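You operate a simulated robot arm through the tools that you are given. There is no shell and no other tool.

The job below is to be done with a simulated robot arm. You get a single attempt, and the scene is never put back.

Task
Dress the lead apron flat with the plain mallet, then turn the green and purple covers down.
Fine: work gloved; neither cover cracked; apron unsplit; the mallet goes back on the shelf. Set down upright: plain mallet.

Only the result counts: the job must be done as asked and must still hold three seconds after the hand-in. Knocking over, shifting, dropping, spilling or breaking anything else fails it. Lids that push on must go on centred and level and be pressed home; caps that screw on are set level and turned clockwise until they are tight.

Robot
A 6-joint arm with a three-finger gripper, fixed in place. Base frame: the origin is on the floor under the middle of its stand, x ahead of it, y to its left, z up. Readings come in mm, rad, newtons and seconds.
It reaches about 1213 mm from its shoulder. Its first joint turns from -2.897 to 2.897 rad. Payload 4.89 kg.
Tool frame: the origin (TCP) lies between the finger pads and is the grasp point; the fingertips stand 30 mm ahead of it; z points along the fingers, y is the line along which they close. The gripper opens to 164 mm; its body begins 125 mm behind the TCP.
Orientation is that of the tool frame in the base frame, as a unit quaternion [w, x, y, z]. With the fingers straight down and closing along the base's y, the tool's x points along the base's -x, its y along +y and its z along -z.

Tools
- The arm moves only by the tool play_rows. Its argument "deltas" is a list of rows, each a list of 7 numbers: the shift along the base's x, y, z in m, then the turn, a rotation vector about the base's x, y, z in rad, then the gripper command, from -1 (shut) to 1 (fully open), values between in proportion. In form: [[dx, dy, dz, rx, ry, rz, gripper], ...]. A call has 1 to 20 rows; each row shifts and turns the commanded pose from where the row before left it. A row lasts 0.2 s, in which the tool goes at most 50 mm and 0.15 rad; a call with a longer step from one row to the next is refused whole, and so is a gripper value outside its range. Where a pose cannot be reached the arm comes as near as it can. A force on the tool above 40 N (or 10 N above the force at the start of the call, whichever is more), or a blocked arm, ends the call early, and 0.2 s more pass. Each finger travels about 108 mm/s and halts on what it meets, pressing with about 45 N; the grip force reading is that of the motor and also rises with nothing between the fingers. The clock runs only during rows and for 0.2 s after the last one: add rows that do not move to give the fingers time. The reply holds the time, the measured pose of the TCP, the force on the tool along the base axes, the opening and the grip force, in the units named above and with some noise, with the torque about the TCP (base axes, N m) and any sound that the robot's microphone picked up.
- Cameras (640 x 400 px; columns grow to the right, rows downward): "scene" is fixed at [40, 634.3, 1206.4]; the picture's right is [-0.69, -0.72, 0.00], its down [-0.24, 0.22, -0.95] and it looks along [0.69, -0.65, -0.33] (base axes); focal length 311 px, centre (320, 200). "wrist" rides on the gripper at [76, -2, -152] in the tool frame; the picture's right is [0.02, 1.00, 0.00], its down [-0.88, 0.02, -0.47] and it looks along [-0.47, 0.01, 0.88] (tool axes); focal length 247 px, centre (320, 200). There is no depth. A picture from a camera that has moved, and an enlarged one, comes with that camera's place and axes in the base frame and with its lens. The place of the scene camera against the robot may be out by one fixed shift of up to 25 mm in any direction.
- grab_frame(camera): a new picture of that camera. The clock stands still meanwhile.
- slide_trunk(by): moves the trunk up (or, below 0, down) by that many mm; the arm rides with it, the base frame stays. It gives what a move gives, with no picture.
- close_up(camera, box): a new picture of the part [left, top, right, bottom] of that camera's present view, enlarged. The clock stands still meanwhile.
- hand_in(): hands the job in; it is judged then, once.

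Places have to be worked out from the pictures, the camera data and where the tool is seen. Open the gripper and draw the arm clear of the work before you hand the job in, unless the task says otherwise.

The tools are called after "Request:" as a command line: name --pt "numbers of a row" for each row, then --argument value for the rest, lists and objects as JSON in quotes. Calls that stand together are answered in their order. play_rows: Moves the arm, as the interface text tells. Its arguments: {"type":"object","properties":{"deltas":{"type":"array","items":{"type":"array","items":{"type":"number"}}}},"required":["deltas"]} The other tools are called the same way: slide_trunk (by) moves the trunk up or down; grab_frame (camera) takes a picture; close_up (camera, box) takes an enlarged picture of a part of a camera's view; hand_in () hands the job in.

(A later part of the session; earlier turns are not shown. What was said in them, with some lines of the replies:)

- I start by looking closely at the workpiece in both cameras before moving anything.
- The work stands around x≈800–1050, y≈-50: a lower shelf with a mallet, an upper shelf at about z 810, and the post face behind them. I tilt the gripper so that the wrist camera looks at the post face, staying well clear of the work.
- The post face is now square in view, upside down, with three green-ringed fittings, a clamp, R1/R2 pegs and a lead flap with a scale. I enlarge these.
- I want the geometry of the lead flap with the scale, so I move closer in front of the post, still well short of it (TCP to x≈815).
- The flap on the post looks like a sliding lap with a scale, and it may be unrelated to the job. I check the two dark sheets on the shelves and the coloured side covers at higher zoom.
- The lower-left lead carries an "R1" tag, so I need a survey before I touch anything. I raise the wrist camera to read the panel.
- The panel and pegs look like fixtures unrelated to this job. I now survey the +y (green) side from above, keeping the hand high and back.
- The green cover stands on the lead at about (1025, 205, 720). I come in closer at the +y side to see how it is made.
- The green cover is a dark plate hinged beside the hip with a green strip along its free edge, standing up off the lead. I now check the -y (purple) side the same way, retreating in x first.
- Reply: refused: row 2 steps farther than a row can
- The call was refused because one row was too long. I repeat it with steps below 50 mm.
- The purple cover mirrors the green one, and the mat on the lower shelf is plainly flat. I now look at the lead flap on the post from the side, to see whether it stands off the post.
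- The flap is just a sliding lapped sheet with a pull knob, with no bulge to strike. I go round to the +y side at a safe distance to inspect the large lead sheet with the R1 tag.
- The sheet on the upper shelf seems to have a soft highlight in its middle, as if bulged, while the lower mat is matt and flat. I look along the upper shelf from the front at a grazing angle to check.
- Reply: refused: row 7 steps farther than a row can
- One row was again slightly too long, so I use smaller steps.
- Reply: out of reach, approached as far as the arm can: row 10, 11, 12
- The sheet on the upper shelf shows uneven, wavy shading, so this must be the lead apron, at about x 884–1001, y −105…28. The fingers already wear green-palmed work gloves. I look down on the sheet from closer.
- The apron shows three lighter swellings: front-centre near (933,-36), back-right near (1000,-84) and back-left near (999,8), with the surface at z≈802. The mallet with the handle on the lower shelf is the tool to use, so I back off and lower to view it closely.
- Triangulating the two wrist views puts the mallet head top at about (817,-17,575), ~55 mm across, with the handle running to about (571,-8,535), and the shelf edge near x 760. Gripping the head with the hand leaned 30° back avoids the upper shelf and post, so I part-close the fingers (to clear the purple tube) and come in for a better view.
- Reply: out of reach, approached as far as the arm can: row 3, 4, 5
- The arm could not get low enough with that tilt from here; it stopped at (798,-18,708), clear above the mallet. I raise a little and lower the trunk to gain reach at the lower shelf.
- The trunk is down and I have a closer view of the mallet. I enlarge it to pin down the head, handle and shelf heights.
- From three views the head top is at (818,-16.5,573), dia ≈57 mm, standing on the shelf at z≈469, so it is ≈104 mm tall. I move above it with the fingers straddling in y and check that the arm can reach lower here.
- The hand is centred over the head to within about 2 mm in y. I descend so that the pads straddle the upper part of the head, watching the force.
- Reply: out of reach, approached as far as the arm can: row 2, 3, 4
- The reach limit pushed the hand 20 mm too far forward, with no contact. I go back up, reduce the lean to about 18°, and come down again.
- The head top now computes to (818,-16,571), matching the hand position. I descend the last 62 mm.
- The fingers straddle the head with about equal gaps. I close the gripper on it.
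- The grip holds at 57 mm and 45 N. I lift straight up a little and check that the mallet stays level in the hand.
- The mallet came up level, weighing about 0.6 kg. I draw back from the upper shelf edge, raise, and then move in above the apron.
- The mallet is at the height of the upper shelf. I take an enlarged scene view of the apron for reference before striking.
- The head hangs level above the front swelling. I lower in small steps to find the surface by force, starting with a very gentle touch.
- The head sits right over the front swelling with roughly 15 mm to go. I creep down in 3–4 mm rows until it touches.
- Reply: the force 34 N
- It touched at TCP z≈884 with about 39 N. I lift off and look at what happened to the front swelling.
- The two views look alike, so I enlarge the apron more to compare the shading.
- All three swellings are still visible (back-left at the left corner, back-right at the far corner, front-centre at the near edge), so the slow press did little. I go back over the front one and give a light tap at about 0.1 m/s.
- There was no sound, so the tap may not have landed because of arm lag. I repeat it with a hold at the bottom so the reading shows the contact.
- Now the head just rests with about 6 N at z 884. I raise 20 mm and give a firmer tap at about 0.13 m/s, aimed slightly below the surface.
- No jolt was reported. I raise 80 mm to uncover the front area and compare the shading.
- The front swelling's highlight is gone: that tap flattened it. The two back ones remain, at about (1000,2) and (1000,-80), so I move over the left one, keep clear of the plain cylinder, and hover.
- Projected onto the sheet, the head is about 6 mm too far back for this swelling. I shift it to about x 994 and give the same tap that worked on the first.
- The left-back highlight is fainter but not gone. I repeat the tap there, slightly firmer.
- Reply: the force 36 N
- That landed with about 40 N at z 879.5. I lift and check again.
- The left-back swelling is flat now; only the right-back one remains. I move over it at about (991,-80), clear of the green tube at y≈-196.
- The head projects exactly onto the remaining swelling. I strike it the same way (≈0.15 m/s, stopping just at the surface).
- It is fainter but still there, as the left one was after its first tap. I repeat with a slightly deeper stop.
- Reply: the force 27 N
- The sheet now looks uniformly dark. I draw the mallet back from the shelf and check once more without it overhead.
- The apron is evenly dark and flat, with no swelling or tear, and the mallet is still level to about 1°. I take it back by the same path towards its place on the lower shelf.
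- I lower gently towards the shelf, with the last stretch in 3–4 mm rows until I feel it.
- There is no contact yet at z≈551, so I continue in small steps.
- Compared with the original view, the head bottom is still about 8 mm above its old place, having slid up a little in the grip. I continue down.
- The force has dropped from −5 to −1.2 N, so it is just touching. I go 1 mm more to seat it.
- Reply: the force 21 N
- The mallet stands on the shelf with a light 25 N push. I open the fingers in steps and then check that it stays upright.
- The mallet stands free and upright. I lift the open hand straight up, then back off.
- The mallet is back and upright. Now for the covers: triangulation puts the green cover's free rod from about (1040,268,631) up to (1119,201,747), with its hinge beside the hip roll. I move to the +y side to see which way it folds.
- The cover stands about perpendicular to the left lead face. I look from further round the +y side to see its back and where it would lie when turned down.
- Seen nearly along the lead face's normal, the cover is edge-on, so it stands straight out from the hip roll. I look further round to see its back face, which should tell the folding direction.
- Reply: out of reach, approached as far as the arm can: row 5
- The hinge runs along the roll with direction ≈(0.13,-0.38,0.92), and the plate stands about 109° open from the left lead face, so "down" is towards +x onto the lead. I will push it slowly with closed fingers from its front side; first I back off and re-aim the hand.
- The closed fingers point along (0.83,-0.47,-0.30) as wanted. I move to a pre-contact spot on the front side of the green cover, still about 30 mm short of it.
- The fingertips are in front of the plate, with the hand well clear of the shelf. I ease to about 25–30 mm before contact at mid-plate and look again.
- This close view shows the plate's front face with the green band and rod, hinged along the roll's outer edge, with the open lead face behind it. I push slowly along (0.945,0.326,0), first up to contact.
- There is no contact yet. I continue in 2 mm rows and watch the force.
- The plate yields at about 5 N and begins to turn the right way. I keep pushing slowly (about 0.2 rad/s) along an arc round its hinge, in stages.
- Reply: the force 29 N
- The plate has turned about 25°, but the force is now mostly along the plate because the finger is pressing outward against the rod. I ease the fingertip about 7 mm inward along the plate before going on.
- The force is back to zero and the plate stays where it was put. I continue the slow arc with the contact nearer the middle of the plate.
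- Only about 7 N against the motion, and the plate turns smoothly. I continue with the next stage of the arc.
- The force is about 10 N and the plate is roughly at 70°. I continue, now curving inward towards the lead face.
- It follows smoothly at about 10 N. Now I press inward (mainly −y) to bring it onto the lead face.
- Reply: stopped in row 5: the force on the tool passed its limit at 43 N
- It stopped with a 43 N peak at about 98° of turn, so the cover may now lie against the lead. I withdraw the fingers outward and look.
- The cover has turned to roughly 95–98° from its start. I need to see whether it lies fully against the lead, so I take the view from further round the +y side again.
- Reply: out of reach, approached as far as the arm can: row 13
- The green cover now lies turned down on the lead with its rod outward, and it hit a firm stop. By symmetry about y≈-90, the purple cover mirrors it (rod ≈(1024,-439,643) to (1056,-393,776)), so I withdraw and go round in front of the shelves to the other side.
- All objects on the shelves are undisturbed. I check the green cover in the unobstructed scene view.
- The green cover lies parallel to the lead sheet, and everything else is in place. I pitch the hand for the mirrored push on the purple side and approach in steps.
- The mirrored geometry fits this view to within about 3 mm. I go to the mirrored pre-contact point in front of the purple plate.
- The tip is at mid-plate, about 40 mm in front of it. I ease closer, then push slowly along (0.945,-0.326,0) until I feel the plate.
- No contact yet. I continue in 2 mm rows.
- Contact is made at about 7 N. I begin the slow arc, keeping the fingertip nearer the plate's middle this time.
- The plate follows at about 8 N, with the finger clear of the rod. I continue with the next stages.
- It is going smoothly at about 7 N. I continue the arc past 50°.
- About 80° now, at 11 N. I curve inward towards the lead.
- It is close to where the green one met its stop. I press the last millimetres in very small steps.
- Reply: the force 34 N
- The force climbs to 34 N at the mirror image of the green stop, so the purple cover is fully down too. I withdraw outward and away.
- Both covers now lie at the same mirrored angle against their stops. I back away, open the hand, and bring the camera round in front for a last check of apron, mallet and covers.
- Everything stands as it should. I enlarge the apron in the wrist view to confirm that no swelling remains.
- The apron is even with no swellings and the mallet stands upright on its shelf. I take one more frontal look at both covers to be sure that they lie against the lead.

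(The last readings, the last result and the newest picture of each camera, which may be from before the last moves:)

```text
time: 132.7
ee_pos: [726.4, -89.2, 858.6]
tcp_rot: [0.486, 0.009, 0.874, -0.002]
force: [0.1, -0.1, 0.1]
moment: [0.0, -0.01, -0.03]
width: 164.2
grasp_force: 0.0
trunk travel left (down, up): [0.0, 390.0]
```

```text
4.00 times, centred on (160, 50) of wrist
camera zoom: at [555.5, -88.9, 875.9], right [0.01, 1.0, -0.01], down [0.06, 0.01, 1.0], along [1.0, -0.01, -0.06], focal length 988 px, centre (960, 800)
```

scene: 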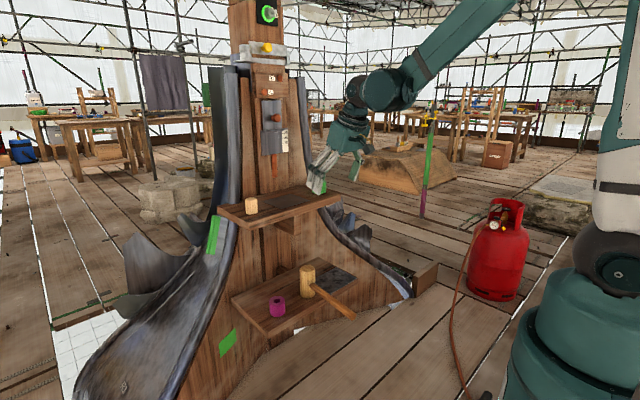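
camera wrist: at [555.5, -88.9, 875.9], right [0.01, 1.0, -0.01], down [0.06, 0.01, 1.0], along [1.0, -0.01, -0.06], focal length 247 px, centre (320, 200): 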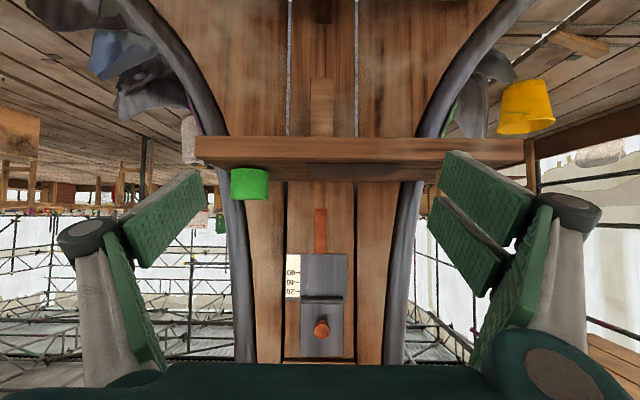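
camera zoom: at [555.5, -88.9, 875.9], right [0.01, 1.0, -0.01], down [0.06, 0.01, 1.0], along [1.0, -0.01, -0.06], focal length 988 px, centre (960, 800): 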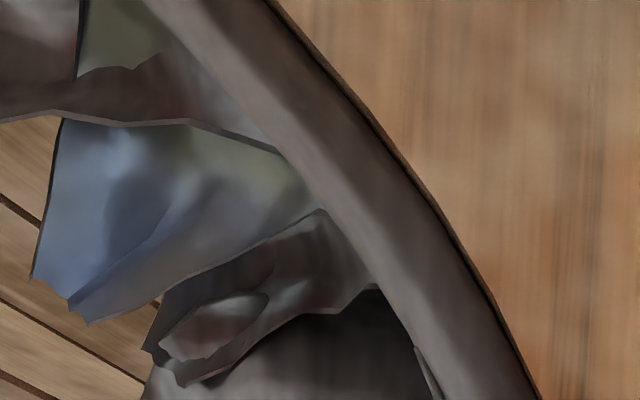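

From the front, both covers have vanished behind the rolls except for slivers. I enlarge those slivers.

Request:
close_up --camera "wrist" --box '[425, 75, 495, 145]'

Request:
close_up --camera "wrist" --box '[160, 75, 230, 145]'

```text
5.71 times, centred on (460, 110) of wrist
camera zoom: at [555.5, -88.9, 875.9], right [0.01, 1.0, -0.01], down [0.06, 0.01, 1.0], along [1.0, -0.01, -0.06], focal length 1411 px, centre (-480, 714)
```

zoom: 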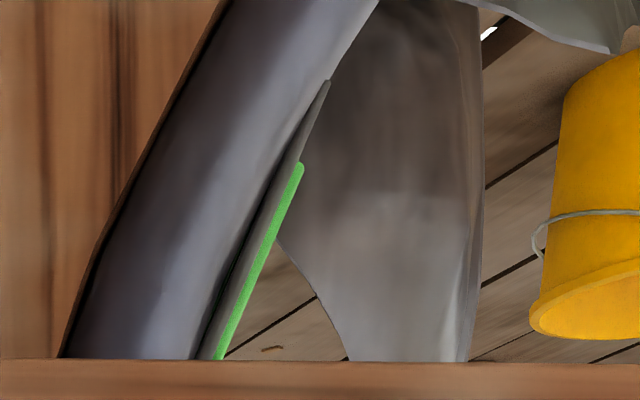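

```text
5.71 times, centred on (195, 110) of wrist
camera zoom: at [555.5, -88.9, 875.9], right [0.01, 1.0, -0.01], down [0.06, 0.01, 1.0], along [1.0, -0.01, -0.06], focal length 1411 px, centre (1034, 714)
```

zoom: 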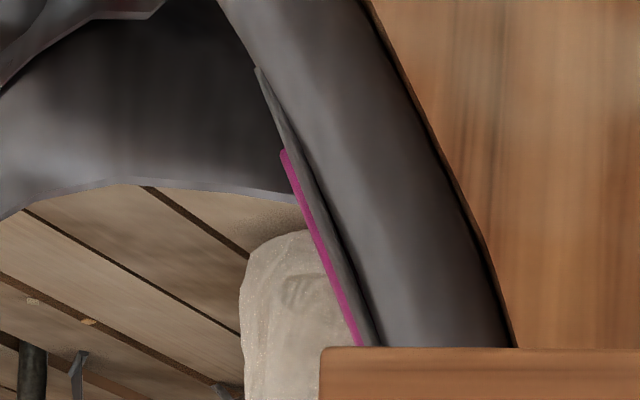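

Both covers lie edge-on right behind the rolls, down against the lead on both sides. I draw the open hand back and up, clear of the work.

Request:
play_rows --pt "-0.01 0 0.035 0 0.12 0 1" --pt "-0.015 0 0.035 0 0.12 0 1" --pt "-0.015 -0.01 0.035 0 0.12 0 1" --pt "-0.015 -0.01 0.035 0 0.12 0 1" --pt "-0.015 -0.01 0.035 0 0.12 0 1" --pt "-0.015 -0.01 0.035 0 0.12 0 1" --pt "-0.015 -0.01 0.03 0 0.12 0 1" --pt "-0.01 -0.01 0.02 0 0.12 0 1" --pt "0 0 0 0 0 0 1"

Request:
grab_frame --camera "scene"

Request:
grab_frame --camera "wrist"

```text
time: 134.7
ee_pos: [615.5, -149.9, 1123.2]
tcp_rot: [0.025, 0.007, 1.0, -0.005]
force: [-0.5, 0.5, -0.1]
moment: [-0.06, -0.06, 0.02]
width: 164.0
grasp_force: 0.0
trunk travel left (down, up): [0.0, 390.0]
```

```text
taken
```

scene: 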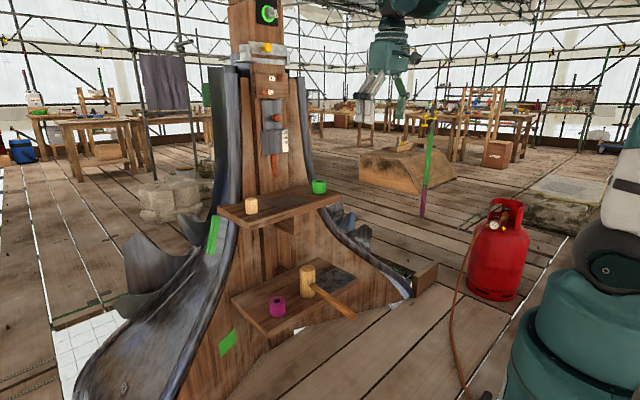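

```text
taken
camera wrist: at [531.1, -148.6, 1272.0], right [-0.01, 1.0, -0.01], down [0.86, 0.01, 0.52], along [0.52, -0.01, -0.86], focal length 247 px, centre (320, 200)
```

wrist: 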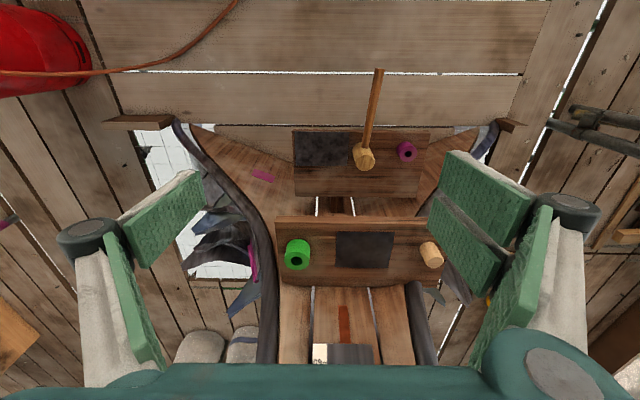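

The hand is open and clear, and nothing else has moved. As a last check I enlarge the panel rings and the whole work once more before handing in.

Request:
close_up --camera "scene" --box '[225, 0, 325, 110]'

Request:
close_up --camera "scene" --box '[180, 170, 380, 340]'

Request:
close_up --camera "wrist" --box '[170, 120, 480, 320]'

```text
3.64 times, centred on (275, 55) of scene
camera zoom: at [40.0, 634.3, 1206.4], right [-0.69, -0.72, 0.0], down [-0.24, 0.22, -0.95], along [0.69, -0.65, -0.33], focal length 1131 px, centre (484, 727)
```

zoom: 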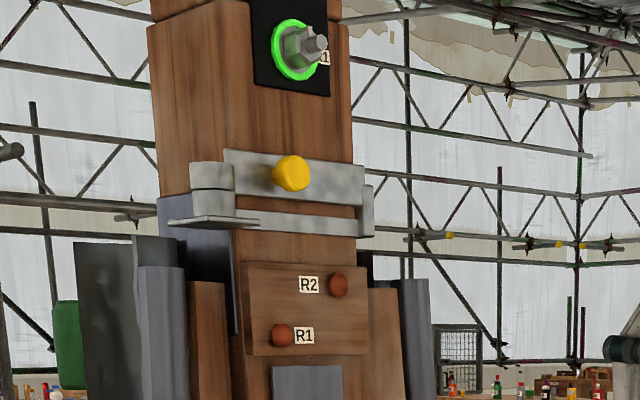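

```text
2.35 times, centred on (280, 255) of scene
camera zoom: at [40.0, 634.3, 1206.4], right [-0.69, -0.72, 0.0], down [-0.24, 0.22, -0.95], along [0.69, -0.65, -0.33], focal length 732 px, centre (414, 71)
```

zoom: 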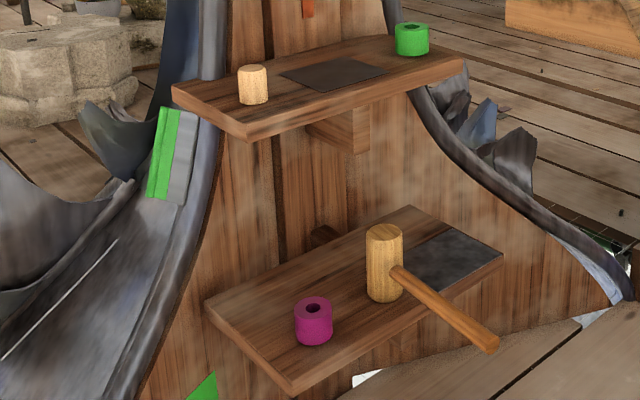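

```text
2.00 times, centred on (325, 220) of wrist
camera zoom: at [531.1, -148.6, 1272.0], right [-0.01, 1.0, -0.01], down [0.86, 0.01, 0.52], along [0.52, -0.01, -0.86], focal length 494 px, centre (310, 160)
```

zoom: 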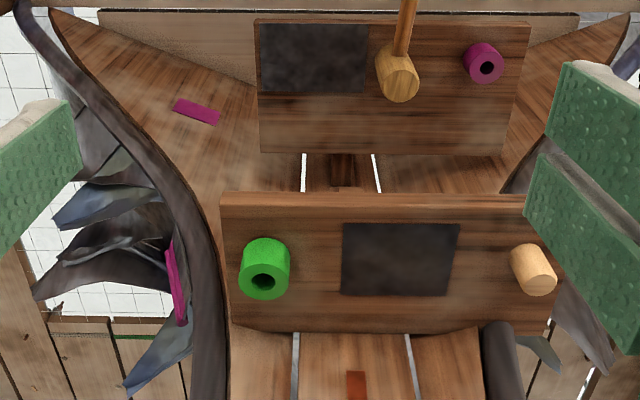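

The apron is flat and whole, the mallet stands upright on its shelf, and both covers are down. The hand is open and clear, so I hand the job in.

Request:
hand_in

```text
The job is handed in.
```

I dressed the apron flat with the mallet, put the mallet back, turned both covers down, and handed the job in. I have not seen the verdict.

- **Apron:** The three swellings on the upper-shelf sheet are gone in every enlarged view. I saw no split. Each needed more than one light tap, with readings up to about 40 N.
- **Mallet:** I took the mallet with the handle to be the plain one. It stands upright on the lower shelf, at about its old spot, with its handle turned very slightly.
- **Covers:** Both were pushed over slowly until they met a firm stop, the green one peaking at 43 N and the purple at 34 N. They finished at matching angles against the lead. I saw no cracks in either. I judged the folding direction from their shape, as nothing in the scene marked it.
- **Gloves:** I found no separate gloves to put on. I took the fingers' white backs and green textured palms as already gloved.

In the last pictures nothing else on the shelves or post looked moved. The hand is open and clear of the work.
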